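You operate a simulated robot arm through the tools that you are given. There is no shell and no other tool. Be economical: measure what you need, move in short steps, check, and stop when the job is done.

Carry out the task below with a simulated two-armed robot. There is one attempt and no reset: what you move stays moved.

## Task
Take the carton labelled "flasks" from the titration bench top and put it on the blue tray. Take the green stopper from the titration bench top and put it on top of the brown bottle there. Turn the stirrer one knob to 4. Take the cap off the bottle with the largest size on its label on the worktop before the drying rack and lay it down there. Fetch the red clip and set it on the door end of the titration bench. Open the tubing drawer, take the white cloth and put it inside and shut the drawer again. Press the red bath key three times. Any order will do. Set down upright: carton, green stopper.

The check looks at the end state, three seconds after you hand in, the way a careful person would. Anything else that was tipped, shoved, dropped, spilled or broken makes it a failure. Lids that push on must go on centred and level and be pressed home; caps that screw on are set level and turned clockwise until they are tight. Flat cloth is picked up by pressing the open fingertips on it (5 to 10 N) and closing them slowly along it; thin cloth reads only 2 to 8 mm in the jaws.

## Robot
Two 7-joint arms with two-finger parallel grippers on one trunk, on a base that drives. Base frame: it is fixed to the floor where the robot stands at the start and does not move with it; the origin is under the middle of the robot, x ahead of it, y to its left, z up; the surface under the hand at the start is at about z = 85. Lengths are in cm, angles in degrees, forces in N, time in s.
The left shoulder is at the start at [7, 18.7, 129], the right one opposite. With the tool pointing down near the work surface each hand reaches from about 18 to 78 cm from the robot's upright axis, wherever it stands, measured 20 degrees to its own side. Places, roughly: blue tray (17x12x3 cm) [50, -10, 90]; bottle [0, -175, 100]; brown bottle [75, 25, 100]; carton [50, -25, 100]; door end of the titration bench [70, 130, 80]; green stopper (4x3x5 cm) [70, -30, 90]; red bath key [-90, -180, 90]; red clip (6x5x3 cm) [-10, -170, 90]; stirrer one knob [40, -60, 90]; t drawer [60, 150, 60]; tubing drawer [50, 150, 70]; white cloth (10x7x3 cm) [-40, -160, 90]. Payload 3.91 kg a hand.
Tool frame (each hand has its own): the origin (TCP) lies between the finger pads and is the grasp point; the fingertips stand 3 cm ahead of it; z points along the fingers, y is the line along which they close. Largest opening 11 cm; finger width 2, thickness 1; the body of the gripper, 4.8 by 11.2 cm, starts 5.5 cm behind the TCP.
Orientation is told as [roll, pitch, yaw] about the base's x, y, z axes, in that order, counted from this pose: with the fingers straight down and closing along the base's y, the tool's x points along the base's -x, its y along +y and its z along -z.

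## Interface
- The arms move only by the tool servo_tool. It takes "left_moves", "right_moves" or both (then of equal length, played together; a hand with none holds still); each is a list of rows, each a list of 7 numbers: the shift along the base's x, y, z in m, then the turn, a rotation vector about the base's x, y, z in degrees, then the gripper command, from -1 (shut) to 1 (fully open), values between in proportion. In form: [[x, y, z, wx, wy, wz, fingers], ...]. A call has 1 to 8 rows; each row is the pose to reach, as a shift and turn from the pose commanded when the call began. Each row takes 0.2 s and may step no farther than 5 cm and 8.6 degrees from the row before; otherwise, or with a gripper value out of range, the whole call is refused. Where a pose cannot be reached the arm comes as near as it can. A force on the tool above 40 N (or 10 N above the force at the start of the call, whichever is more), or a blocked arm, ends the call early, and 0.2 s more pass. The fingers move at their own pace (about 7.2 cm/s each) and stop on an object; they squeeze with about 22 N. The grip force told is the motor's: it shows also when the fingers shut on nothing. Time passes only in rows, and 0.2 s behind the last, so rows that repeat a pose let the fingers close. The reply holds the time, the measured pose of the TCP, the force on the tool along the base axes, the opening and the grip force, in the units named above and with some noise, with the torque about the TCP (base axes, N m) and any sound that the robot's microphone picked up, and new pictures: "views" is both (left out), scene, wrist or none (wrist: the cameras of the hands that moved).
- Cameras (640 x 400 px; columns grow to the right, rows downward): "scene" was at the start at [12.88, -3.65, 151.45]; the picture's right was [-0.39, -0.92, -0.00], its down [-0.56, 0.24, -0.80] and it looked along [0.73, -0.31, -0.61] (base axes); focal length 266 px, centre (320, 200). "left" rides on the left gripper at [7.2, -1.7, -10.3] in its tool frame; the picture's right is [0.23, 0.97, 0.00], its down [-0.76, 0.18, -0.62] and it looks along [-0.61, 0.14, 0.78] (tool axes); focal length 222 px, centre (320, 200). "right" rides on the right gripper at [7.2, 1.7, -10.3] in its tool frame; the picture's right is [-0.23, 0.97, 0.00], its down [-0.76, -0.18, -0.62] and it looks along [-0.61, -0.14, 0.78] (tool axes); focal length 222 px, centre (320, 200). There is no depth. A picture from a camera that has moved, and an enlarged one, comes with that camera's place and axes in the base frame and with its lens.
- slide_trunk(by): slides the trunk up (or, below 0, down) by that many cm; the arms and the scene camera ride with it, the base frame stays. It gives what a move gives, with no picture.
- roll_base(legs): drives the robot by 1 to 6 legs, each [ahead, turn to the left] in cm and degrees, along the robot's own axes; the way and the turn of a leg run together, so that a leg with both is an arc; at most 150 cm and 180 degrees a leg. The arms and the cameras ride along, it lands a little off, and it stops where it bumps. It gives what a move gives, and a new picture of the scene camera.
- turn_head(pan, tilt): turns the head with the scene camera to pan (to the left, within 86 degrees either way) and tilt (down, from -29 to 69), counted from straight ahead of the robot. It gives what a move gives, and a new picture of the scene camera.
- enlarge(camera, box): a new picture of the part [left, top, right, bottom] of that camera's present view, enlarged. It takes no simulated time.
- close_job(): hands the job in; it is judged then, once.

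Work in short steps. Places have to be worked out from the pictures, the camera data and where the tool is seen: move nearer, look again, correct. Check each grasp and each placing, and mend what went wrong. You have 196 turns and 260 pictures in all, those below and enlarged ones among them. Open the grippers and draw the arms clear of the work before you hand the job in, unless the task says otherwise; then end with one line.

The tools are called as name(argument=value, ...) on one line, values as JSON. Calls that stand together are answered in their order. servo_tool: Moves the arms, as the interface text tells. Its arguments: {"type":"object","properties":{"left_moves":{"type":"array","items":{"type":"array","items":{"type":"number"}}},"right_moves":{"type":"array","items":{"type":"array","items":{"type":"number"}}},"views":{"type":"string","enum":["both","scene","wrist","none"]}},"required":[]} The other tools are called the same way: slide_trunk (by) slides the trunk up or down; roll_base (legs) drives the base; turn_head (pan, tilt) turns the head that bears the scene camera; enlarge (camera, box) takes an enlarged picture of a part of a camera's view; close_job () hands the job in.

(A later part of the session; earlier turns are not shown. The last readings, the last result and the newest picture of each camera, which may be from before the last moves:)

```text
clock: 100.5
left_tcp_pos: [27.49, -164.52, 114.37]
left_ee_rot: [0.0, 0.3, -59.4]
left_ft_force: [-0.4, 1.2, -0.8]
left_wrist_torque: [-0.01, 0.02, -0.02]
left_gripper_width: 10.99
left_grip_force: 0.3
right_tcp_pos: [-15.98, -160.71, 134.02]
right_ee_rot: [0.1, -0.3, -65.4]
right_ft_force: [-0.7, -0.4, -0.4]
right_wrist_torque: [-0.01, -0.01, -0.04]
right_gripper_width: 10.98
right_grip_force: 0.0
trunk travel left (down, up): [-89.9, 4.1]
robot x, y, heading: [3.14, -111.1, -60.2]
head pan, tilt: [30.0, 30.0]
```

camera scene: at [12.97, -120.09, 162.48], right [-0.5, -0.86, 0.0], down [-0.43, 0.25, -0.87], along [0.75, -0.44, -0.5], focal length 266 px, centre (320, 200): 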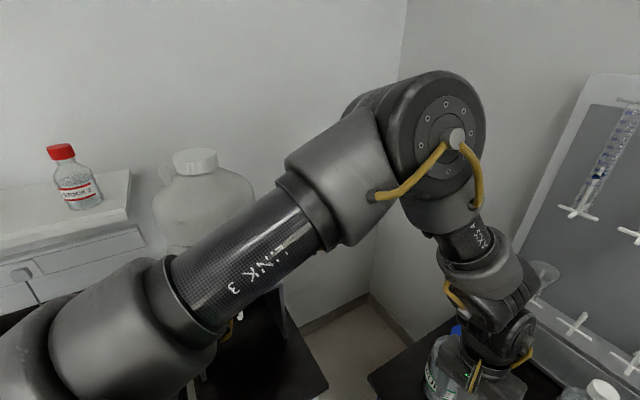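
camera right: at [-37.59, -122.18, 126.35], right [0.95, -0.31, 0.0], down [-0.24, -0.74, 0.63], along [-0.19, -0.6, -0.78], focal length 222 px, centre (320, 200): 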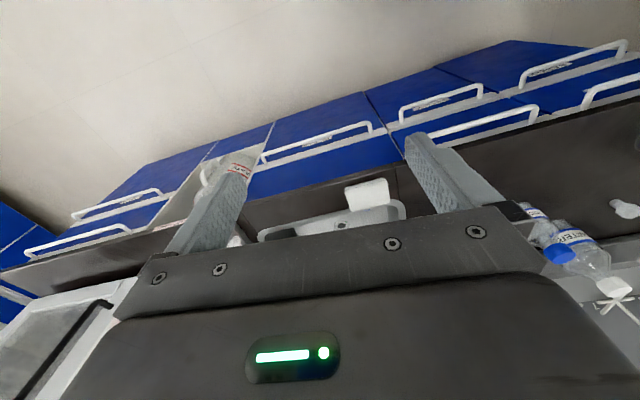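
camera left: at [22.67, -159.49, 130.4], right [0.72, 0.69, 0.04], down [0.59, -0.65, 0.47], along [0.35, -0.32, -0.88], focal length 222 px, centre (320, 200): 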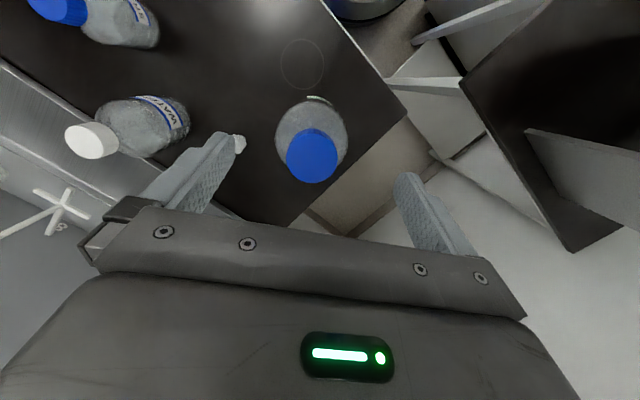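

Level and in place. I lower to z≈109 with the fingers at ~8 cm and close on the cap.

servo_tool(left_moves=[[0.001, -0.001, -0.02, 0, 0, 0, 0.45], [0.001, -0.001, -0.04, 0, 0, 0, 0.45], [0.001, -0.001, -0.053, 0, 0, 0, 0.45], [0.001, -0.001, -0.053, 0, 0, 0, 0.2], [0.001, -0.001, -0.053, 0, 0, 0, -1], [0.001, -0.001, -0.053, 0, 0, 0, -1]], views="wrist")

```text
clock: 101.9
left_tcp_pos: [27.61, -164.58, 109.24]
left_ee_rot: [-0.2, 0.1, -59.1]
left_ft_force: [-1.8, -0.1, 0.2]
left_wrist_torque: [-0.02, 0.05, 0.01]
left_gripper_width: 5.21
left_grip_force: 21.5
right_tcp_pos: [-15.91, -160.8, 134.02]
right_ee_rot: [0.2, -0.3, -65.4]
right_ft_force: [0.7, -0.1, 0.1]
right_wrist_torque: [-0.02, 0.02, 0.03]
right_gripper_width: 11.01
right_grip_force: 0.0
trunk travel left (down, up): [-89.9, 4.1]
robot x, y, heading: [2.75, -110.61, -59.9]
head pan, tilt: [30.0, 30.0]
camera left: at [22.45, -159.1, 119.54], right [0.72, 0.69, 0.0], down [0.54, -0.56, 0.62], along [0.43, -0.45, -0.78], focal length 222 px, centre (320, 200)
```

left: 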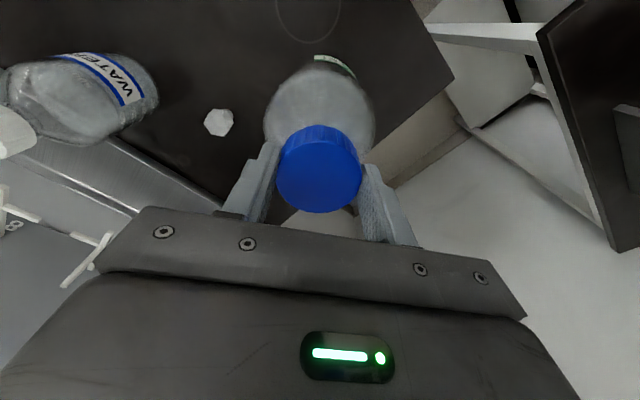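

Gripped at 5.2 cm. I turn counter-clockwise 48° and look whether the bottle stays.

servo_tool(left_moves=[[0, 0, 0, 0, 0, 8, -1], [0, 0, 0, 0, 0, 16, -1], [0, 0, 0, 0, 0, 24, -1], [0, 0, 0, 0, 0, 32, -1], [0, 0, 0, 0, 0, 40, -1], [0, 0, 0, 0, 0, 48, -1]], views="wrist")

```text
clock: 103.3
left_tcp_pos: [27.55, -164.7, 109.22]
left_ee_rot: [0.0, 0.2, -11.2]
left_ft_force: [-2.8, -4.4, 4.9]
left_wrist_torque: [-0.31, 0.33, -0.03]
left_gripper_width: 5.21
left_grip_force: 22.0
right_tcp_pos: [-16.15, -160.84, 134.04]
right_ee_rot: [0.3, -0.3, -65.4]
right_ft_force: [0.4, 0.3, 0.4]
right_wrist_torque: [-0.03, 0.01, -0.02]
right_gripper_width: 10.99
right_grip_force: 0.1
trunk travel left (down, up): [-89.9, 4.1]
robot x, y, heading: [2.74, -110.94, -60.2]
head pan, tilt: [30.0, 30.0]
camera left: at [20.11, -164.86, 119.59], right [-0.03, 1.0, 0.0], down [0.78, 0.03, 0.62], along [0.62, 0.02, -0.78], focal length 222 px, centre (320, 200)
```

left: 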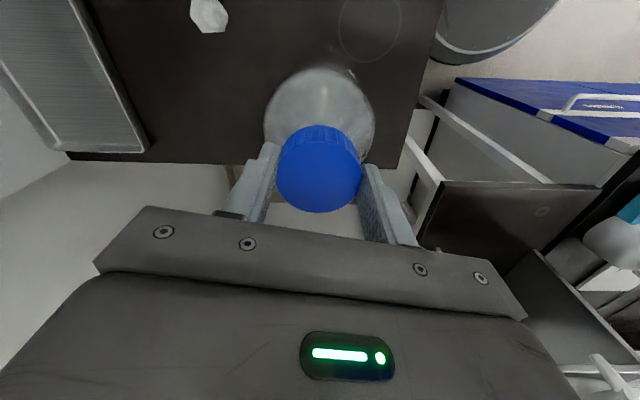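

The label no longer shows at the same place, so the bottle stays and the cap turns. I continue 64° with a slight rise.

servo_tool(left_moves=[[0, 0, 0.0003, 0, 0, 8, -1], [0, 0, 0.0005, 0, 0, 16, -1], [0, 0, 0.0008, 0, 0, 24, -1], [0, 0, 0.001, 0, 0, 32, -1], [0, 0, 0.0012, 0, 0, 40, -1], [0, 0, 0.0014, 0, 0, 48, -1], [0, 0, 0.0016, 0, 0, 56, -1], [0, 0, 0.0018, 0, 0, 64, -1]], views="none")

```text
clock: 105.1
left_tcp_pos: [27.7, -164.52, 109.42]
left_ee_rot: [0.0, 0.2, 52.7]
left_ft_force: [2.4, -5.2, 6.5]
left_wrist_torque: [-0.37, -0.11, 0.0]
left_gripper_width: 5.21
left_grip_force: 22.1
right_tcp_pos: [-15.93, -160.67, 134.03]
right_ee_rot: [0.3, -0.3, -65.4]
right_ft_force: [0.2, -0.5, 0.5]
right_wrist_torque: [0.0, 0.02, -0.01]
right_gripper_width: 10.99
right_grip_force: 0.1
trunk travel left (down, up): [-89.9, 4.1]
robot x, y, heading: [3.0, -110.85, -59.9]
head pan, tilt: [30.0, 30.0]
```

servo_tool(left_moves=[[0, 0, 0.0003, 0, 0, 8, -1], [0, 0, 0.0005, 0, 0, 16, -1], [0, 0, 0.0008, 0, 0, 24, -1], [0, 0, 0.001, 0, 0, 32, -1], [0, 0, 0.0012, 0, 0, 40, -1], [0, 0, 0.0014, 0, 0, 48, -1]], views="none")

```text
clock: 106.5
left_tcp_pos: [27.67, -164.62, 109.44]
left_ee_rot: [0.1, 0.3, 100.8]
left_ft_force: [2.9, -0.3, 1.1]
left_wrist_torque: [0.14, -0.31, -0.01]
left_gripper_width: 5.22
left_grip_force: 22.1
right_tcp_pos: [-15.96, -160.73, 134.12]
right_ee_rot: [0.2, -0.2, -65.3]
right_ft_force: [-0.3, 0.1, -0.2]
right_wrist_torque: [-0.03, 0.0, 0.03]
right_gripper_width: 11.01
right_grip_force: 0.0
trunk travel left (down, up): [-89.9, 4.1]
robot x, y, heading: [3.08, -111.05, -60.2]
head pan, tilt: [30.0, 30.0]
```

160° turned. I test by lifting 5 mm and reading the force.

servo_tool(left_moves=[[0, 0, 0.002, 0, 0, 0, -1], [0, 0, 0.005, 0, 0, 0, -1]], views="wrist")

```text
clock: 107.1
left_tcp_pos: [27.48, -164.71, 109.71]
left_ee_rot: [0.1, 0.0, 100.6]
left_ft_force: [-0.2, 0.3, -14.5]
left_wrist_torque: [-0.03, 0.05, -0.02]
left_gripper_width: 5.24
left_grip_force: 22.1
right_tcp_pos: [-16.05, -160.93, 133.88]
right_ee_rot: [0.2, -0.2, -65.4]
right_ft_force: [-0.6, -1.1, -0.2]
right_wrist_torque: [0.0, 0.0, 0.01]
right_gripper_width: 10.99
right_grip_force: 0.0
trunk travel left (down, up): [-89.9, 4.1]
robot x, y, heading: [3.07, -110.66, -60.2]
head pan, tilt: [30.0, 30.0]
camera left: at [30.57, -171.47, 120.04], right [-0.92, -0.4, 0.0], down [-0.31, 0.72, 0.62], along [-0.25, 0.57, -0.78], focal length 222 px, centre (320, 200)
```

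left: 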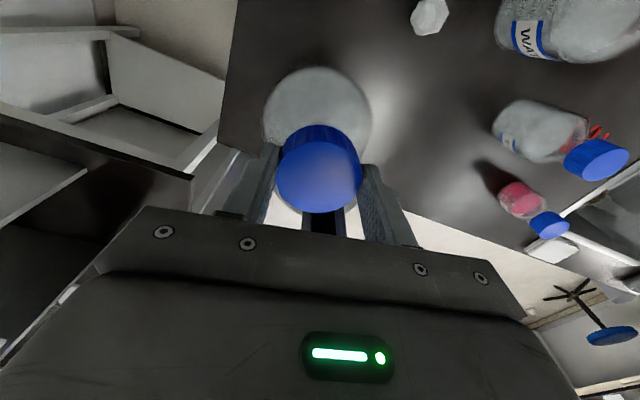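

Still threaded (−14.5 N is the bottle's weight). I lower, open, wind the wrist back and take another stroke.

servo_tool(left_moves=[[0, 0, -0.003, 0, 0, 0, -1], [0, 0, -0.006, 0, 0, 0, -0.2], [0, 0, -0.006, 0, 0, 0, 0.45], [0, 0, -0.004, 0, 0, 0, 0.45], [0, 0, -0.004, 0, 0, -8, 0.45], [0, 0, -0.004, 0, 0, -16, 0.45], [0, 0, -0.004, 0, 0, -24, 0.45], [0, 0, -0.004, 0, 0, -32, 0.45]], views="none")

servo_tool(left_moves=[[0, 0, 0, 0, 0, -8, 0.45], [0, 0, 0, 0, 0, -16, 0.45], [0, 0, 0, 0, 0, -24, 0.45], [0, 0, 0, 0, 0, -32, 0.45], [0, 0, 0, 0, 0, -40, 0.45], [0, 0, 0, 0, 0, -48, 0.45], [0, 0, 0, 0, 0, -56, 0.45], [0, 0, 0, 0, 0, -64, 0.45]], views="none")

servo_tool(left_moves=[[0, 0, 0, 0, 0, -8, 0.45], [0, 0, 0, 0, 0, -16, 0.45], [0, 0, 0, 0, 0, -24, 0.45], [0, 0, 0, 0, 0, -32, 0.45], [0, 0, 0, 0, 0, -40, 0.45], [0, 0, 0, 0, 0, -48, 0.45], [0, 0, 0, 0, 0, -56, 0.45], [0, 0, 0, 0, 0, -60, 0.45]], views="wrist")

```text
clock: 108.9
left_tcp_pos: [27.41, -164.44, 109.66]
left_ee_rot: [0.0, 0.2, 68.5]
left_ft_force: [0.0, -0.8, -0.1]
left_wrist_torque: [-0.03, 0.03, -0.05]
left_gripper_width: 7.99
left_grip_force: 0.1
right_tcp_pos: [-15.97, -160.7, 134.05]
right_ee_rot: [0.3, -0.3, -65.4]
right_ft_force: [0.1, -0.3, 0.2]
right_wrist_torque: [0.01, 0.01, -0.01]
right_gripper_width: 11.0
right_grip_force: 0.0
trunk travel left (down, up): [-89.9, 4.1]
robot x, y, heading: [2.91, -110.77, -59.9]
head pan, tilt: [30.0, 30.0]
```

```text
clock: 110.7
left_tcp_pos: [27.45, -164.58, 109.59]
left_ee_rot: [0.0, 0.2, 4.5]
left_ft_force: [0.1, -0.2, -0.1]
left_wrist_torque: [0.0, 0.01, 0.01]
left_gripper_width: 7.97
left_grip_force: 0.1
right_tcp_pos: [-15.98, -160.61, 133.97]
right_ee_rot: [0.1, -0.3, -65.4]
right_ft_force: [0.0, 0.1, -0.5]
right_wrist_torque: [-0.01, -0.04, 0.03]
right_gripper_width: 11.01
right_grip_force: 0.1
trunk travel left (down, up): [-89.9, 4.1]
robot x, y, heading: [2.58, -111.02, -59.8]
head pan, tilt: [30.0, 30.0]
```

```text
clock: 112.5
left_tcp_pos: [27.69, -164.46, 109.65]
left_ee_rot: [0.1, 0.3, -55.5]
left_ft_force: [-0.4, 0.3, -0.1]
left_wrist_torque: [0.02, 0.0, -0.06]
left_gripper_width: 7.97
left_grip_force: 0.0
right_tcp_pos: [-16.04, -160.74, 133.97]
right_ee_rot: [0.2, -0.3, -65.4]
right_ft_force: [0.2, 0.4, -0.4]
right_wrist_torque: [-0.02, -0.01, -0.01]
right_gripper_width: 11.0
right_grip_force: 0.1
trunk travel left (down, up): [-89.9, 4.1]
robot x, y, heading: [2.69, -110.56, -59.9]
head pan, tilt: [30.0, 30.0]
camera left: at [22.16, -159.48, 119.98], right [0.67, 0.74, 0.0], down [0.58, -0.53, 0.62], along [0.46, -0.42, -0.78], focal length 222 px, centre (320, 200)
```

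left: 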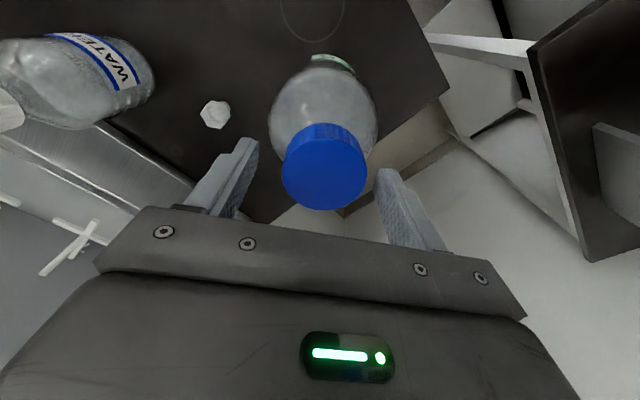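

servo_tool(left_moves=[[0, 0, -0.002, 0, 0, 0, 0.1], [0, 0, -0.002, 0, 0, 0, -1], [0, 0, -0.002, 0, 0, 0, -1], [0, 0, -0.002, 0, 0, 8, -1], [0, 0, -0.0018, 0, 0, 16, -1], [0, 0, -0.0016, 0, 0, 24, -1], [0, 0, -0.0014, 0, 0, 32, -1], [0, 0, -0.0012, 0, 0, 40, -1]], views="none")

servo_tool(left_moves=[[0, 0, 0.0003, 0, 0, 8, -1], [0, 0, 0.0005, 0, 0, 16, -1], [0, 0, 0.0008, 0, 0, 24, -1], [0, 0, 0.001, 0, 0, 32, -1], [0, 0, 0.0012, 0, 0, 40, -1], [0, 0, 0.0014, 0, 0, 48, -1], [0, 0, 0.0016, 0, 0, 56, -1], [0, 0, 0.0018, 0, 0, 64, -1]], views="none")

servo_tool(left_moves=[[0, 0, 0.0003, 0, 0, 8, -1], [0, 0, 0.0005, 0, 0, 16, -1], [0, 0, 0.0008, 0, 0, 24, -1], [0, 0, 0.001, 0, 0, 32, -1], [0, 0, 0.0012, 0, 0, 40, -1], [0, 0, 0.0014, 0, 0, 48, -1], [0, 0, 0.0016, 0, 0, 56, -1], [0, 0, 0.003, 0, 0, 56, -1]], views="none")

```text
clock: 114.3
left_tcp_pos: [27.58, -164.53, 109.38]
left_ee_rot: [0.0, 0.3, -15.3]
left_ft_force: [1.4, 1.9, 0.9]
left_wrist_torque: [0.04, -0.05, 0.03]
left_gripper_width: 5.22
left_grip_force: 21.9
right_tcp_pos: [-15.93, -160.66, 134.07]
right_ee_rot: [0.2, -0.4, -65.4]
right_ft_force: [0.2, -0.3, -0.1]
right_wrist_torque: [0.01, 0.01, -0.03]
right_gripper_width: 10.99
right_grip_force: 0.0
trunk travel left (down, up): [-89.9, 4.1]
robot x, y, heading: [2.97, -111.25, -60.1]
head pan, tilt: [30.0, 30.0]
```

```text
clock: 116.1
left_tcp_pos: [27.54, -164.62, 109.47]
left_ee_rot: [0.1, 0.3, 48.8]
left_ft_force: [-0.9, 0.7, -6.2]
left_wrist_torque: [-0.02, 0.04, -0.02]
left_gripper_width: 5.22
left_grip_force: 21.8
right_tcp_pos: [-16.06, -160.82, 133.97]
right_ee_rot: [0.3, -0.2, -65.4]
right_ft_force: [0.4, -0.2, 0.1]
right_wrist_torque: [-0.02, -0.03, -0.01]
right_gripper_width: 10.99
right_grip_force: 0.2
trunk travel left (down, up): [-89.9, 4.1]
robot x, y, heading: [2.69, -110.92, -59.9]
head pan, tilt: [30.0, 30.0]
```

```text
clock: 117.9
left_tcp_pos: [27.55, -164.72, 109.89]
left_ee_rot: [0.2, 0.1, 104.8]
left_ft_force: [-0.2, -2.0, -1.1]
left_wrist_torque: [-0.03, 0.0, -0.04]
left_gripper_width: 5.18
left_grip_force: 22.6
right_tcp_pos: [-15.94, -160.76, 133.98]
right_ee_rot: [0.2, -0.3, -65.4]
right_ft_force: [-0.3, -0.3, -0.2]
right_wrist_torque: [-0.01, 0.01, -0.02]
right_gripper_width: 11.01
right_grip_force: 0.1
trunk travel left (down, up): [-89.9, 4.1]
robot x, y, heading: [2.67, -110.78, -60.3]
head pan, tilt: [30.0, 30.0]
```

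About 320° turned in all and the pull is only 1 N. I lift 8 mm to check whether it's free.

servo_tool(left_moves=[[0, 0, 0.003, 0, 0, 0, -1], [0, 0, 0.008, 0, 0, 0, -1]], views="wrist")

```text
clock: 118.5
left_tcp_pos: [27.61, -164.59, 110.65]
left_ee_rot: [0.0, 0.2, 104.7]
left_ft_force: [1.7, -1.8, -1.1]
left_wrist_torque: [-0.01, 0.0, -0.03]
left_gripper_width: 5.22
left_grip_force: 21.6
right_tcp_pos: [-15.89, -160.86, 133.95]
right_ee_rot: [0.2, -0.4, -65.4]
right_ft_force: [1.1, -0.3, 0.2]
right_wrist_torque: [0.03, -0.02, -0.01]
right_gripper_width: 11.01
right_grip_force: 0.0
trunk travel left (down, up): [-89.9, 4.1]
robot x, y, heading: [2.99, -111.09, -60.1]
head pan, tilt: [30.0, 30.0]
camera left: at [31.12, -171.05, 121.05], right [-0.88, -0.47, 0.0], down [-0.36, 0.69, 0.62], along [-0.29, 0.55, -0.78], focal length 222 px, centre (320, 200)
```

left: 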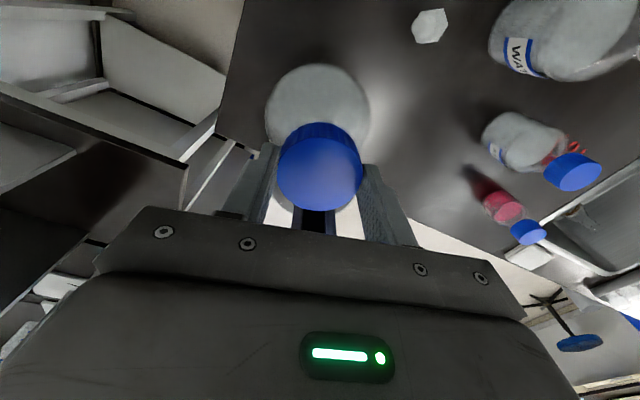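

Cap is off. I lift it clear and swing it over free worktop toward (12,-157), unwinding the wrist.

servo_tool(left_moves=[[0, 0, 0.03, 0, 0, 0, -1], [0, 0, 0.06, 0, 0, 0, -1], [-0.02, 0.01, 0.07, 0, 0, -8, -1], [-0.05, 0.02, 0.07, 0, 0, -16, -1], [-0.08, 0.03, 0.07, 0, 0, -24, -1], [-0.11, 0.05, 0.07, 0, 0, -32, -1], [-0.13, 0.07, 0.05, 0, 0, -40, -1], [-0.155, 0.075, 0.03, 0, 0, -48, -1]], views="none")

servo_tool(left_moves=[[0, 0, -0.02, 0, 0, -8, -1], [0, 0, -0.04, 0, 0, -16, -1], [0, 0, -0.06, 0, 0, -24, -1], [0, 0, -0.08, 0, 0, -32, -1], [0, 0, -0.1, 0, 0, -40, -1], [0, 0, -0.12, 0, 0, -48, -1], [0, 0, -0.14, 0, 0, -56, -1], [0, 0, -0.14, 0, 0, -64, -1]], views="both")

```text
clock: 120.3
left_tcp_pos: [11.74, -157.21, 113.88]
left_ee_rot: [0.0, 0.2, 56.6]
left_ft_force: [0.3, -0.2, -0.1]
left_wrist_torque: [-0.05, -0.01, 0.02]
left_gripper_width: 5.21
left_grip_force: 22.2
right_tcp_pos: [-16.13, -160.72, 133.91]
right_ee_rot: [0.3, -0.3, -65.4]
right_ft_force: [0.1, -0.4, -0.2]
right_wrist_torque: [-0.03, -0.02, 0.0]
right_gripper_width: 11.01
right_grip_force: 0.0
trunk travel left (down, up): [-89.9, 4.1]
robot x, y, heading: [2.98, -111.35, -60.0]
head pan, tilt: [30.0, 30.0]
```

```text
clock: 122.1
left_tcp_pos: [12.77, -156.59, 99.73]
left_ee_rot: [0.0, 0.2, -7.5]
left_ft_force: [-0.1, 0.2, 0.4]
left_wrist_torque: [0.0, -0.01, -0.04]
left_gripper_width: 5.21
left_grip_force: 22.3
left hand out of reach, approached as far as the arm can: row 4, 5, 6, 7, 8
right_tcp_pos: [-16.0, -160.72, 133.97]
right_ee_rot: [0.2, -0.2, -65.5]
right_ft_force: [0.1, -0.3, 0.0]
right_wrist_torque: [0.0, 0.0, 0.01]
right_gripper_width: 11.04
right_grip_force: 0.1
trunk travel left (down, up): [-89.9, 4.1]
robot x, y, heading: [3.03, -111.1, -60.4]
head pan, tilt: [30.0, 30.0]
camera scene: at [13.0, -120.08, 162.48], right [-0.5, -0.86, 0.0], down [-0.43, 0.25, -0.87], along [0.75, -0.43, -0.5], focal length 266 px, centre (320, 200)
camera left: at [5.42, -157.22, 110.04], right [-0.1, 1.0, 0.0], down [0.78, 0.08, 0.62], along [0.62, 0.06, -0.78], focal length 222 px, centre (320, 200)
```

scene: 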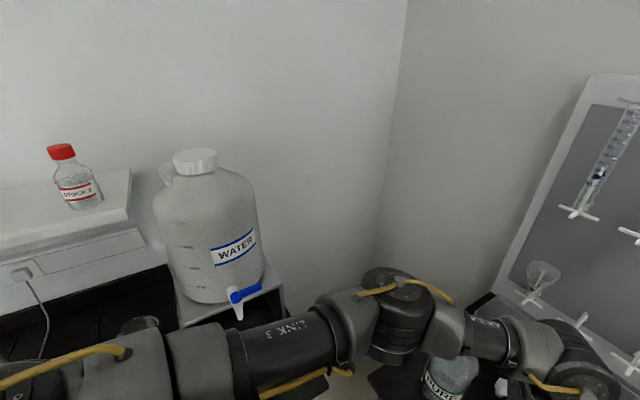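
left: 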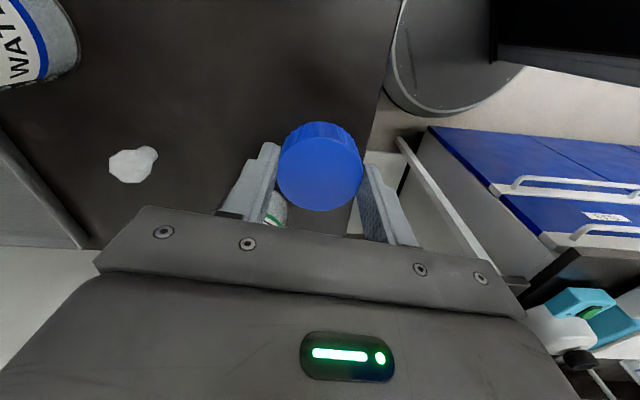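

The elbow has dropped near the PURE bottle; I look from the head before lowering more.

turn_head(pan=5, tilt=45)

```text
clock: 123.0
left_tcp_pos: [12.66, -156.63, 99.72]
left_ee_rot: [0.1, 0.1, -7.3]
left_ft_force: [-0.3, 0.2, 0.6]
left_wrist_torque: [-0.01, -0.01, 0.02]
left_gripper_width: 5.23
left_grip_force: 22.4
right_tcp_pos: [-16.06, -160.63, 133.97]
right_ee_rot: [0.3, -0.4, -65.4]
right_ft_force: [0.5, -0.6, 0.3]
right_wrist_torque: [-0.01, 0.02, -0.01]
right_gripper_width: 11.0
right_grip_force: 0.0
trunk travel left (down, up): [-89.9, 4.1]
robot x, y, heading: [2.61, -110.84, -60.1]
head pan, tilt: [5.0, 45.0]
camera scene: at [9.8, -122.18, 160.23], right [-0.82, -0.57, 0.0], down [-0.4, 0.58, -0.71], along [0.4, -0.58, -0.71], focal length 266 px, centre (320, 200)
```

scene: 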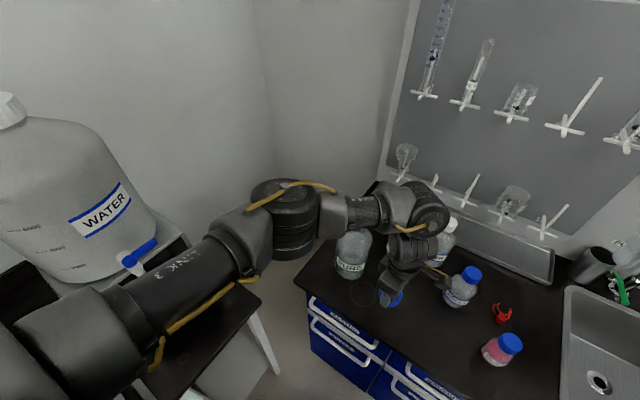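

The forearm passes just above the PURE bottle, so I must not lower here. I raise the hand again, turn right and back off so the arm stretches forward instead.

servo_tool(left_moves=[[0, 0, 0.04, 0, 0, 0, -1], [0, 0, 0.08, 0, 0, -3, -1], [0, 0, 0.12, 0, 0, -6, -1], [0, 0, 0.16, 0, 0, -10, -1], [0, 0, 0.19, 0, 0, -14, -1]], views="none")

roll_base(legs=[[0, -28], [-12, 0]])

```text
clock: 124.2
left_tcp_pos: [12.8, -156.49, 118.57]
left_ee_rot: [0.0, 0.1, -21.4]
left_ft_force: [0.7, 0.1, 0.4]
left_wrist_torque: [-0.02, -0.02, -0.01]
left_gripper_width: 5.2
left_grip_force: 21.6
right_tcp_pos: [-16.22, -160.74, 134.15]
right_ee_rot: [0.3, -0.4, -65.4]
right_ft_force: [-0.4, 0.3, 0.1]
right_wrist_torque: [-0.01, 0.0, 0.03]
right_gripper_width: 11.01
right_grip_force: 0.1
trunk travel left (down, up): [-89.9, 4.1]
robot x, y, heading: [2.74, -110.75, -60.0]
head pan, tilt: [5.0, 45.0]
```

```text
clock: 126.8
left_tcp_pos: [-9.79, -144.49, 118.32]
left_ee_rot: [0.3, 0.2, -48.7]
left_ft_force: [-0.1, -0.3, -0.6]
left_wrist_torque: [-0.04, 0.0, 0.0]
left_gripper_width: 5.21
left_grip_force: 22.0
right_tcp_pos: [-37.44, -134.79, 133.89]
right_ee_rot: [0.1, -0.2, -92.8]
right_ft_force: [0.5, -0.5, -0.1]
right_wrist_torque: [0.01, -0.04, 0.04]
right_gripper_width: 10.99
right_grip_force: 0.1
trunk travel left (down, up): [-89.9, 4.1]
robot x, y, heading: [2.53, -99.41, -87.8]
head pan, tilt: [5.0, 45.0]
camera scene: at [3.35, -112.53, 160.19], right [-0.99, -0.13, 0.0], down [-0.09, 0.7, -0.71], along [0.09, -0.7, -0.71], focal length 266 px, centre (320, 200)
```

scene: 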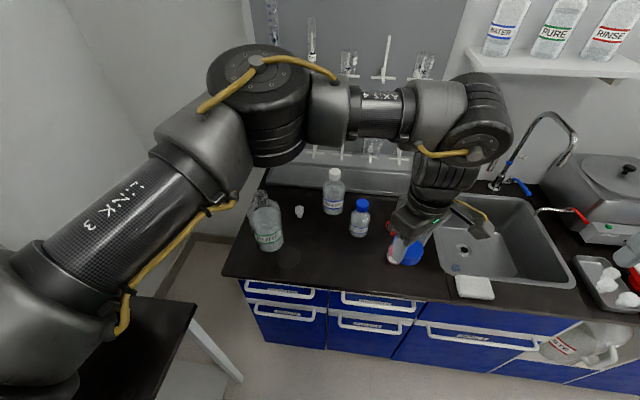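

Now the arm geometry is better. I move over the free spot at about (7,-157).

servo_tool(left_moves=[[0.03, -0.02, 0, 0, 0, -8, -1], [0.07, -0.04, 0, 0, 0, -16, -1], [0.11, -0.07, 0, 0, 0, -24, -1], [0.14, -0.1, 0, 0, 0, -32, -1], [0.17, -0.125, 0, 0, 0, -38, -1], [0.17, -0.125, -0.04, 0, 0, -38, -1], [0.17, -0.125, -0.08, 0, 0, -38, -1]], views="both")

```text
clock: 128.4
left_tcp_pos: [7.1, -156.65, 110.69]
left_ee_rot: [0.0, 0.2, -86.6]
left_ft_force: [0.2, 0.0, 0.0]
left_wrist_torque: [0.03, 0.01, -0.01]
left_gripper_width: 5.22
left_grip_force: 21.5
right_tcp_pos: [-37.37, -134.51, 134.07]
right_ee_rot: [0.2, -0.4, -92.8]
right_ft_force: [-0.3, 0.3, 0.5]
right_wrist_torque: [0.03, 0.02, -0.01]
right_gripper_width: 11.0
right_grip_force: 0.0
trunk travel left (down, up): [-89.9, 4.1]
robot x, y, heading: [2.27, -98.89, -87.6]
head pan, tilt: [5.0, 45.0]
camera scene: at [3.43, -112.34, 160.22], right [-0.99, -0.13, 0.0], down [-0.09, 0.7, -0.71], along [0.09, -0.7, -0.71], focal length 266 px, centre (320, 200)
camera left: at [5.0, -149.51, 120.95], right [0.96, 0.28, 0.0], down [0.22, -0.75, 0.62], along [0.18, -0.59, -0.78], focal length 222 px, centre (320, 200)
```

scene: 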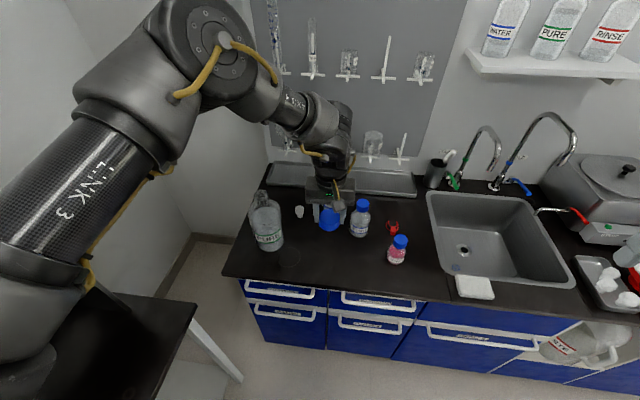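
left: 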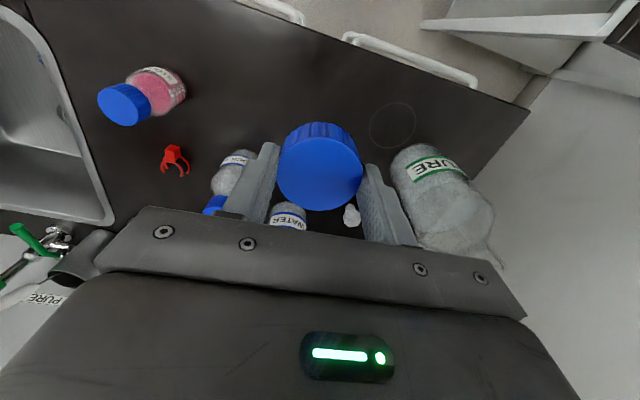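

Clear below. I descend toward the worktop.

servo_tool(left_moves=[[0, 0, -0.04, 0, 0, 0, -1], [0, 0, -0.08, 0, 0, 0, -1], [0, 0, -0.12, 0, 0, 0, -1], [0, 0, -0.16, 0, 0, 0, -1], [0, 0, -0.19, 0, 0, 0, -1], [0, 0, -0.205, 0, 0, 0, -1]], views="none")

```text
clock: 129.8
left_tcp_pos: [4.98, -150.99, 94.44]
left_ee_rot: [0.1, 0.2, -86.4]
left_ft_force: [0.3, 0.1, 0.4]
left_wrist_torque: [-0.01, 0.04, 0.01]
left_gripper_width: 5.23
left_grip_force: 22.1
left hand out of reach, approached as far as the arm can: row 1, 2, 3, 4, 5, 6
right_tcp_pos: [-37.29, -134.47, 134.01]
right_ee_rot: [0.2, -0.3, -92.8]
right_ft_force: [0.4, -0.2, 0.9]
right_wrist_torque: [0.01, 0.02, -0.02]
right_gripper_width: 11.01
right_grip_force: 0.0
trunk travel left (down, up): [-89.9, 4.1]
robot x, y, heading: [2.32, -98.9, -87.6]
head pan, tilt: [5.0, 45.0]
```

It drifted back to (5,-151,94). I use the trunk for lowering: −3 cm, then push out to y≈−155.

slide_trunk(by=-3)

servo_tool(left_moves=[[0, -0.02, 0.01, 0, 0, 0, -1], [0.005, -0.04, 0.01, 0, 0, 0, -1]], views="none")

```text
clock: 130.6
left_tcp_pos: [5.07, -151.02, 91.45]
left_ee_rot: [0.0, 0.1, -86.4]
left_ft_force: [-0.1, 0.2, -0.5]
left_wrist_torque: [0.01, 0.02, 0.01]
left_gripper_width: 5.2
left_grip_force: 21.8
right_tcp_pos: [-37.35, -134.39, 131.06]
right_ee_rot: [0.2, -0.3, -92.8]
right_ft_force: [-0.2, -0.5, 0.3]
right_wrist_torque: [0.02, 0.02, 0.02]
right_gripper_width: 10.98
right_grip_force: 0.1
trunk travel left (down, up): [-86.9, 7.1]
robot x, y, heading: [2.62, -98.61, -87.4]
head pan, tilt: [5.0, 45.0]
```

```text
clock: 131.2
left_tcp_pos: [4.89, -152.52, 93.74]
left_ee_rot: [-0.1, -0.1, -86.2]
left_ft_force: [-0.3, 0.4, -0.2]
left_wrist_torque: [0.02, -0.03, 0.01]
left_gripper_width: 5.23
left_grip_force: 22.2
left hand out of reach, approached as far as the arm can: row 1, 2
right_tcp_pos: [-37.31, -134.48, 131.07]
right_ee_rot: [0.2, -0.4, -92.8]
right_ft_force: [0.4, 0.6, -0.2]
right_wrist_torque: [0.03, 0.0, 0.0]
right_gripper_width: 11.02
right_grip_force: 0.1
trunk travel left (down, up): [-86.9, 7.1]
robot x, y, heading: [2.2, -98.98, -87.7]
head pan, tilt: [5.0, 45.0]
```

I drive 3 cm forward and lower with the trunk.

roll_base(legs=[[3, 0]])

slide_trunk(by=-3.5)

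slide_trunk(by=-1)

```text
clock: 132.0
left_tcp_pos: [4.77, -154.89, 94.08]
left_ee_rot: [0.0, -0.4, -86.3]
left_ft_force: [-0.6, 0.5, -0.3]
left_wrist_torque: [-0.04, 0.05, -0.03]
left_gripper_width: 5.21
left_grip_force: 22.0
right_tcp_pos: [-37.13, -136.5, 131.24]
right_ee_rot: [0.2, -0.7, -92.9]
right_ft_force: [-0.3, 0.4, 0.4]
right_wrist_torque: [-0.07, 0.0, 0.02]
right_gripper_width: 10.99
right_grip_force: 0.0
trunk travel left (down, up): [-86.9, 7.1]
robot x, y, heading: [2.39, -101.72, -87.8]
head pan, tilt: [5.0, 45.0]
camera scene: at [3.56, -114.14, 157.32], right [-0.99, -0.13, 0.0], down [-0.09, 0.7, -0.71], along [0.09, -0.71, -0.7], focal length 266 px, centre (320, 200)
```

scene: 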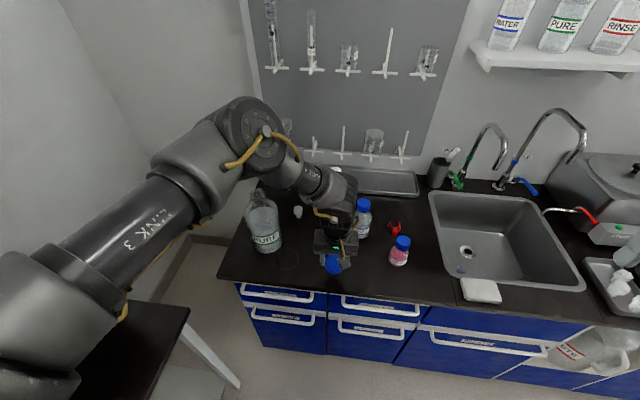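

```text
clock: 132.8
left_tcp_pos: [4.87, -155.49, 90.17]
left_ee_rot: [-0.1, 0.0, -86.4]
left_ft_force: [0.2, -0.5, -0.1]
left_wrist_torque: [0.02, -0.01, 0.0]
left_gripper_width: 5.2
left_grip_force: 22.2
right_tcp_pos: [-37.27, -137.36, 127.61]
right_ee_rot: [0.3, -0.4, -92.9]
right_ft_force: [0.4, -0.8, -0.8]
right_wrist_torque: [0.02, 0.01, 0.0]
right_gripper_width: 10.98
right_grip_force: 0.0
trunk travel left (down, up): [-83.4, 10.6]
robot x, y, heading: [2.37, -101.47, -87.4]
head pan, tilt: [5.0, 45.0]
```

```text
clock: 133.4
left_tcp_pos: [5.0, -155.52, 89.1]
left_ee_rot: [0.0, 0.0, -86.3]
left_ft_force: [0.2, -0.1, -0.9]
left_wrist_torque: [-0.03, 0.02, -0.02]
left_gripper_width: 5.22
left_grip_force: 22.1
right_tcp_pos: [-37.29, -137.44, 126.5]
right_ee_rot: [0.3, -0.3, -92.9]
right_ft_force: [-0.7, 0.3, 0.0]
right_wrist_torque: [0.01, -0.01, 0.02]
right_gripper_width: 11.03
right_grip_force: 0.0
trunk travel left (down, up): [-82.4, 11.6]
robot x, y, heading: [2.49, -101.79, -87.5]
head pan, tilt: [5.0, 45.0]
```

slide_trunk(by=-0.6)

enlarge(camera="left", box=[230, 90, 420, 230])

```text
clock: 133.9
left_tcp_pos: [5.0, -155.56, 88.8]
left_ee_rot: [0.1, -0.2, -86.2]
left_ft_force: [2.5, 2.0, 21.4]
left_wrist_torque: [0.18, -0.06, -0.08]
left_gripper_width: 5.23
left_grip_force: 22.0
right_tcp_pos: [-37.28, -137.09, 126.14]
right_ee_rot: [0.2, -0.4, -92.8]
right_ft_force: [-0.1, -0.5, 0.3]
right_wrist_torque: [0.03, 0.01, -0.01]
right_gripper_width: 11.0
right_grip_force: 0.1
trunk travel left (down, up): [-81.8, 12.2]
robot x, y, heading: [2.31, -101.78, -87.5]
head pan, tilt: [5.0, 45.0]
```

```text
2.86 times, centred on (325, 160) of left
camera zoom: at [2.84, -148.25, 99.12], right [0.96, 0.29, 0.0], down [0.23, -0.75, 0.63], along [0.18, -0.6, -0.78], focal length 635 px, centre (306, 314)
```

zoom: 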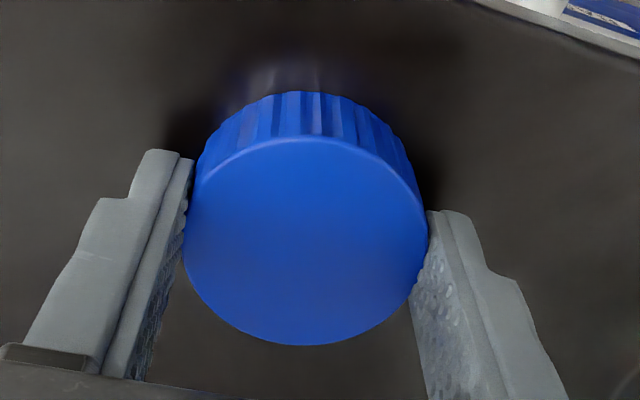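

Contact at 21 N: the cap rests on the worktop. I open, then rise straight up.

servo_tool(left_moves=[[0, 0, 0.002, 0, 0, 0, 0], [0, 0, 0.002, 0, 0, 0, 0.4], [0, 0, 0.002, 0, 0, 0, 0.4], [0, 0, 0.04, 0, 0, 0, 0.4], [0, 0, 0.08, 0, 0, 0, 0.4], [0, 0, 0.12, 0, 0, 0, 0.4], [0, 0, 0.16, 0, 0, 0, 0.4]], views="both")

```text
clock: 135.5
left_tcp_pos: [4.93, -155.35, 104.82]
left_ee_rot: [0.0, -0.1, -86.3]
left_ft_force: [0.0, 0.0, 0.3]
left_wrist_torque: [-0.01, 0.0, -0.02]
left_gripper_width: 7.7
left_grip_force: 0.0
right_tcp_pos: [-37.22, -137.21, 126.02]
right_ee_rot: [0.2, -0.4, -92.8]
right_ft_force: [0.2, -0.5, -0.5]
right_wrist_torque: [0.0, -0.01, 0.01]
right_gripper_width: 11.04
right_grip_force: 0.2
trunk travel left (down, up): [-81.8, 12.2]
robot x, y, heading: [2.34, -101.75, -87.4]
head pan, tilt: [5.0, 45.0]
camera scene: at [3.55, -115.01, 152.13], right [-0.99, -0.13, 0.0], down [-0.09, 0.7, -0.71], along [0.09, -0.7, -0.71], focal length 266 px, centre (320, 200)
camera left: at [2.77, -148.02, 115.13], right [0.96, 0.29, 0.0], down [0.23, -0.75, 0.62], along [0.18, -0.6, -0.78], focal length 222 px, centre (320, 200)
```

scene: 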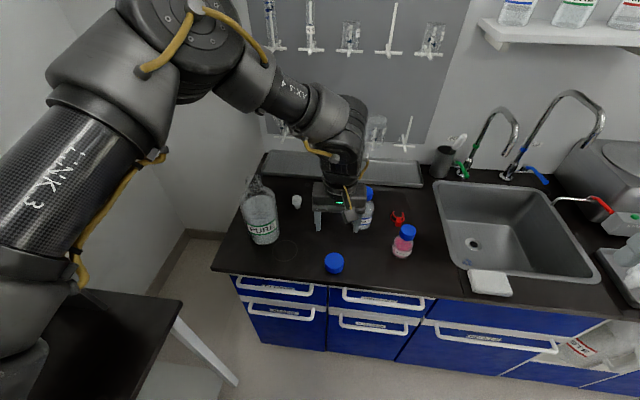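
left: 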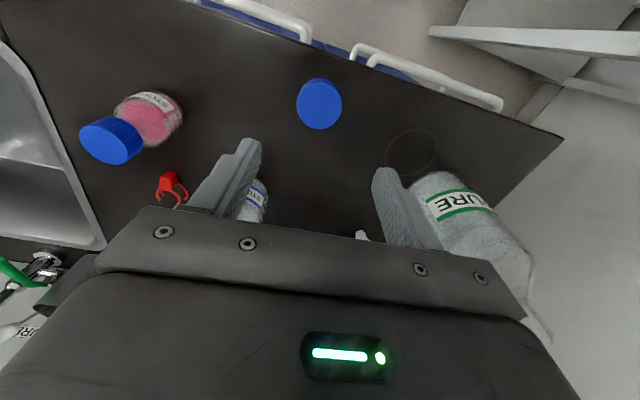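

The cap lies on the worktop and PURE stands. Next the bath key: I raise the left hand, shut the right fingers, and drive to about x=−55.

servo_tool(left_moves=[[0, 0.01, 0.04, 0, 0, 0, 0.4], [0, 0.03, 0.08, 0, 0, 0, 0.4], [0, 0.05, 0.12, 0, 0, 0, 0.4], [0, 0.07, 0.16, 0, 0, 0, 0.4], [0, 0.09, 0.19, 0, 0, 0, 0.4]], right_moves=[[0, 0, 0, 0, 0, 0, -1], [0, 0, 0, 0, 0, 0, -1], [0, 0, 0, 0, 0, 0, -1], [0, 0, 0, 0, 0, 0, -1], [0, 0, 0, 0, 0, 0, -1]], views="none")

roll_base(legs=[[0, -92], [54, 0], [0, 90]])

```text
clock: 136.7
left_tcp_pos: [4.94, -146.31, 123.55]
left_ee_rot: [0.1, -0.1, -86.1]
left_ft_force: [-0.6, 1.3, -0.4]
left_wrist_torque: [-0.02, 0.0, 0.02]
left_gripper_width: 7.68
left_grip_force: 0.0
right_tcp_pos: [-37.24, -137.07, 125.97]
right_ee_rot: [0.2, -0.5, -92.9]
right_ft_force: [-0.5, -1.4, -0.5]
right_wrist_torque: [-0.01, -0.02, 0.01]
right_gripper_width: 0.01
right_grip_force: 22.0
trunk travel left (down, up): [-81.8, 12.2]
robot x, y, heading: [2.14, -101.99, -87.7]
head pan, tilt: [5.0, 45.0]
```

```text
clock: 147.7
left_tcp_pos: [-48.4, -147.58, 123.55]
left_ee_rot: [-0.1, 0.0, -85.0]
left_ft_force: [0.0, 0.5, -0.7]
left_wrist_torque: [-0.03, 0.01, -0.02]
left_gripper_width: 7.69
left_grip_force: 0.0
right_tcp_pos: [-91.0, -139.42, 126.0]
right_ee_rot: [0.1, -0.4, -91.5]
right_ft_force: [-0.3, -0.1, -0.4]
right_wrist_torque: [0.02, -0.04, 0.02]
right_gripper_width: 0.02
right_grip_force: 21.7
trunk travel left (down, up): [-81.8, 12.2]
robot x, y, heading: [-51.94, -102.88, -86.0]
head pan, tilt: [5.0, 45.0]
camera scene: at [-50.64, -116.25, 152.12], right [-0.99, -0.15, 0.0], down [-0.11, 0.7, -0.71], along [0.11, -0.7, -0.71], focal length 266 px, centre (320, 200)
```

scene: 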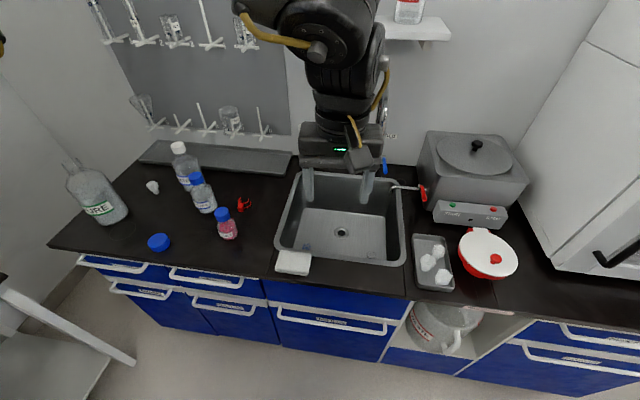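

enlarge(camera="scene", box=[400, 120, 560, 300])

```text
2.22 times, centred on (480, 210) of scene
camera zoom: at [-50.64, -116.25, 152.12], right [-0.99, -0.15, 0.0], down [-0.11, 0.7, -0.71], along [0.11, -0.7, -0.71], focal length 590 px, centre (-36, 178)
```

zoom: 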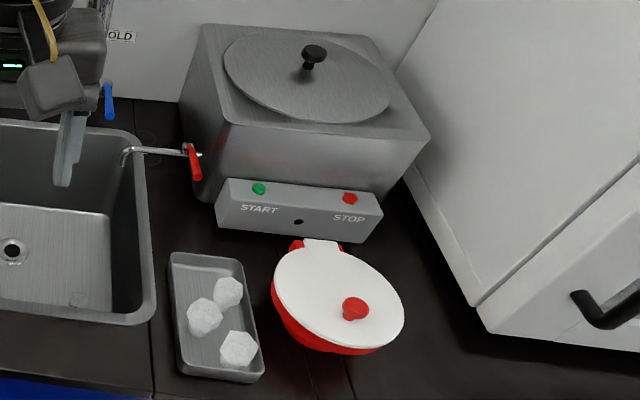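

The STOP key (red) is on top of the bath's control box at about (−95,−180,92). I come 8 cm nearer and turn 13° left so the right arm can reach.

roll_base(legs=[[8, 0], [0, 13]])

servo_tool(right_moves=[[-0.02, -0.04, 0, 0, 0, 0, -1], [-0.05, -0.08, 0, 0, 0, 0, -1], [-0.08, -0.11, -0.02, 0, 0, 0, -1], [-0.1, -0.14, -0.04, 0, 0, 0, -1]], views="both")

```text
clock: 149.5
left_tcp_pos: [-37.76, -153.58, 123.4]
left_ee_rot: [0.2, 0.1, -71.8]
left_ft_force: [0.0, -0.4, 0.0]
left_wrist_torque: [0.02, 0.03, -0.01]
left_gripper_width: 7.71
left_grip_force: 0.0
right_tcp_pos: [-81.12, -155.35, 125.8]
right_ee_rot: [0.1, -0.4, -78.3]
right_ft_force: [-0.4, -0.3, 0.2]
right_wrist_torque: [0.02, -0.03, -0.02]
right_gripper_width: 0.0
right_grip_force: 21.5
trunk travel left (down, up): [-81.8, 12.2]
robot x, y, heading: [-51.66, -110.4, -73.1]
head pan, tilt: [5.0, 45.0]
camera scene: at [-47.22, -123.59, 152.1], right [-0.93, -0.37, 0.0], down [-0.26, 0.66, -0.71], along [0.27, -0.65, -0.71], focal length 266 px, centre (320, 200)
```

scene: 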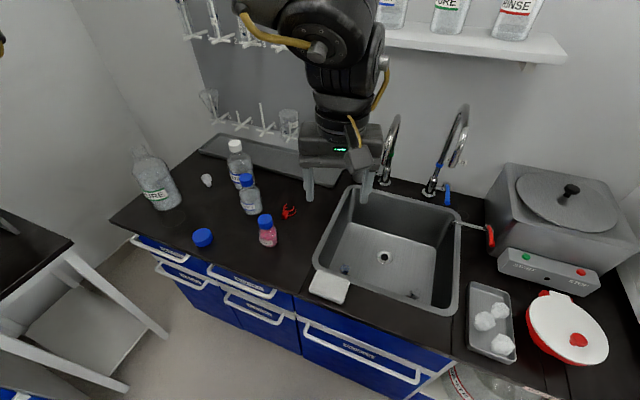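

```text
clock: 150.5
left_tcp_pos: [-37.95, -153.49, 123.38]
left_ee_rot: [0.0, 0.1, -71.8]
left_ft_force: [-0.1, 0.0, -0.6]
left_wrist_torque: [0.01, 0.01, -0.01]
left_gripper_width: 7.72
left_grip_force: 0.0
right_tcp_pos: [-91.18, -169.29, 121.58]
right_ee_rot: [0.1, -0.1, -78.3]
right_ft_force: [0.0, -0.1, -0.5]
right_wrist_torque: [0.0, 0.0, 0.02]
right_gripper_width: 0.0
right_grip_force: 22.1
trunk travel left (down, up): [-81.8, 12.2]
robot x, y, heading: [-51.22, -110.79, -72.9]
head pan, tilt: [5.0, 45.0]
camera scene: at [-47.27, -123.49, 152.11], right [-0.93, -0.37, 0.0], down [-0.26, 0.66, -0.71], along [0.27, -0.65, -0.71], focal length 266 px, centre (320, 200)
camera right: at [-90.99, -161.88, 131.92], right [1.0, -0.02, 0.0], down [-0.02, -0.78, 0.63], along [-0.01, -0.63, -0.78], focal length 222 px, centre (320, 200)
```

scene: 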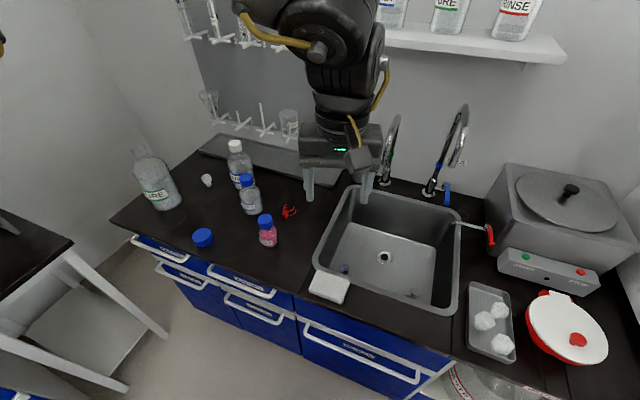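
right: 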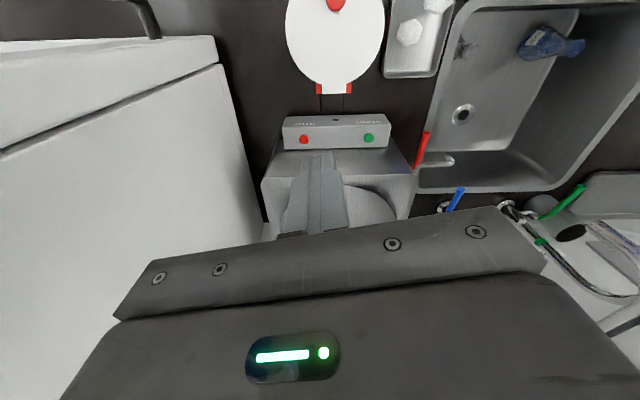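

The STOP key reads at (−94.4,−179.0), z≈92.3. I move above it with the closed fingers.

servo_tool(right_moves=[[-0.01, -0.03, -0.02, 0, 0, -4, -1], [-0.02, -0.06, -0.06, 0, 0, -8, -1], [-0.032, -0.09, -0.1, 0, 0, -11, -1], [-0.032, -0.097, -0.14, 0, 0, -11, -1], [-0.032, -0.097, -0.18, 0, 0, -11, -1], [-0.032, -0.097, -0.2, 0, 0, -11, -1]], views="wrist")

enlarge(camera="right", box=[230, 80, 410, 230])

```text
refused: row 2 steps farther than a row can; nothing moved
```

```text
2.67 times, centred on (320, 155) of right
camera zoom: at [-90.99, -161.88, 131.92], right [1.0, -0.02, 0.0], down [-0.02, -0.78, 0.63], along [-0.01, -0.63, -0.78], focal length 592 px, centre (320, 320)
```

zoom: 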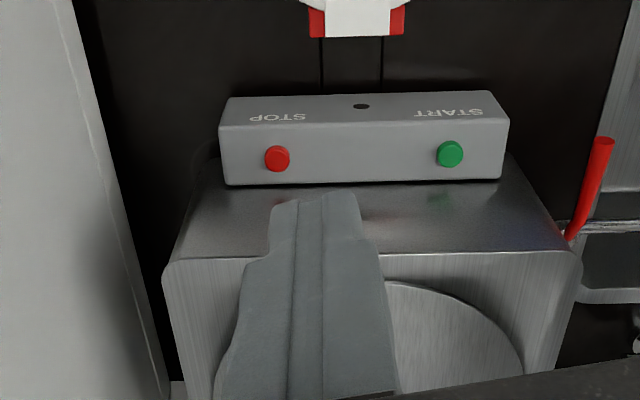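

servo_tool(right_moves=[[-0.01, -0.025, -0.02, 0, 0, -4, -1], [-0.02, -0.05, -0.05, 0, 0, -8, -1], [-0.032, -0.08, -0.08, 0, 0, -11, -1], [-0.032, -0.095, -0.12, 0, 0, -11, -1], [-0.032, -0.095, -0.16, 0, 0, -11, -1], [-0.032, -0.095, -0.195, 0, 0, -11, -1], [-0.032, -0.095, -0.195, 0, 0, -11, -1]], views="wrist")

enlarge(camera="right", box=[230, 80, 410, 230])

```text
clock: 152.1
left_tcp_pos: [-37.74, -153.28, 123.49]
left_ee_rot: [0.0, -0.1, -71.7]
left_ft_force: [0.3, 0.2, -0.8]
left_wrist_torque: [-0.01, 0.01, -0.03]
left_gripper_width: 7.7
left_grip_force: 0.0
right_tcp_pos: [-93.98, -178.53, 102.4]
right_ee_rot: [-0.1, -0.4, -89.2]
right_ft_force: [0.6, -0.4, 0.9]
right_wrist_torque: [0.03, 0.0, 0.0]
right_gripper_width: 0.02
right_grip_force: 21.8
trunk travel left (down, up): [-81.8, 12.2]
robot x, y, heading: [-51.28, -110.77, -73.1]
head pan, tilt: [5.0, 45.0]
camera right: at [-92.38, -171.23, 112.57], right [0.98, -0.22, 0.0], down [-0.17, -0.76, 0.63], along [-0.13, -0.61, -0.78], focal length 222 px, centre (320, 200)
```

right: 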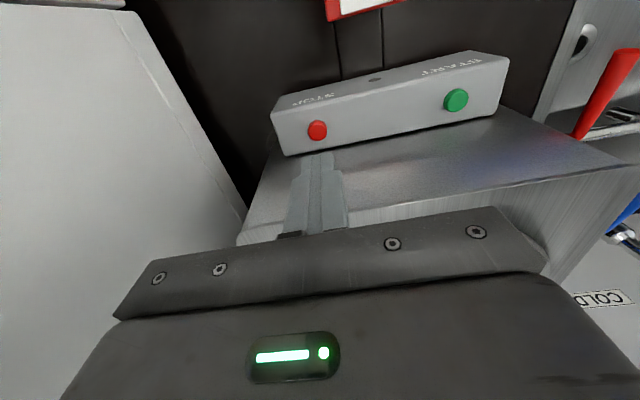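

```text
2.67 times, centred on (320, 155) of right
camera zoom: at [-92.38, -171.23, 112.57], right [0.98, -0.22, 0.0], down [-0.17, -0.76, 0.63], along [-0.13, -0.61, -0.78], focal length 592 px, centre (320, 320)
```

zoom: 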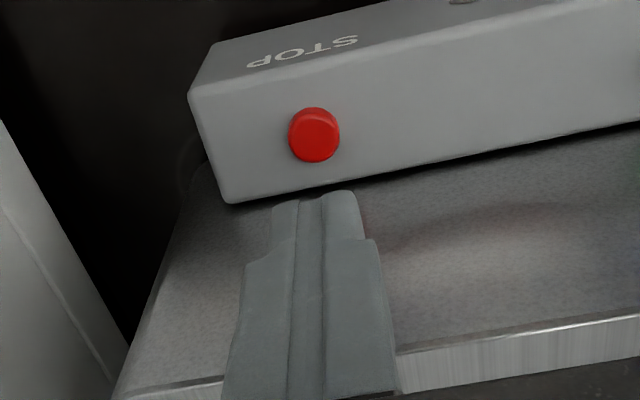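

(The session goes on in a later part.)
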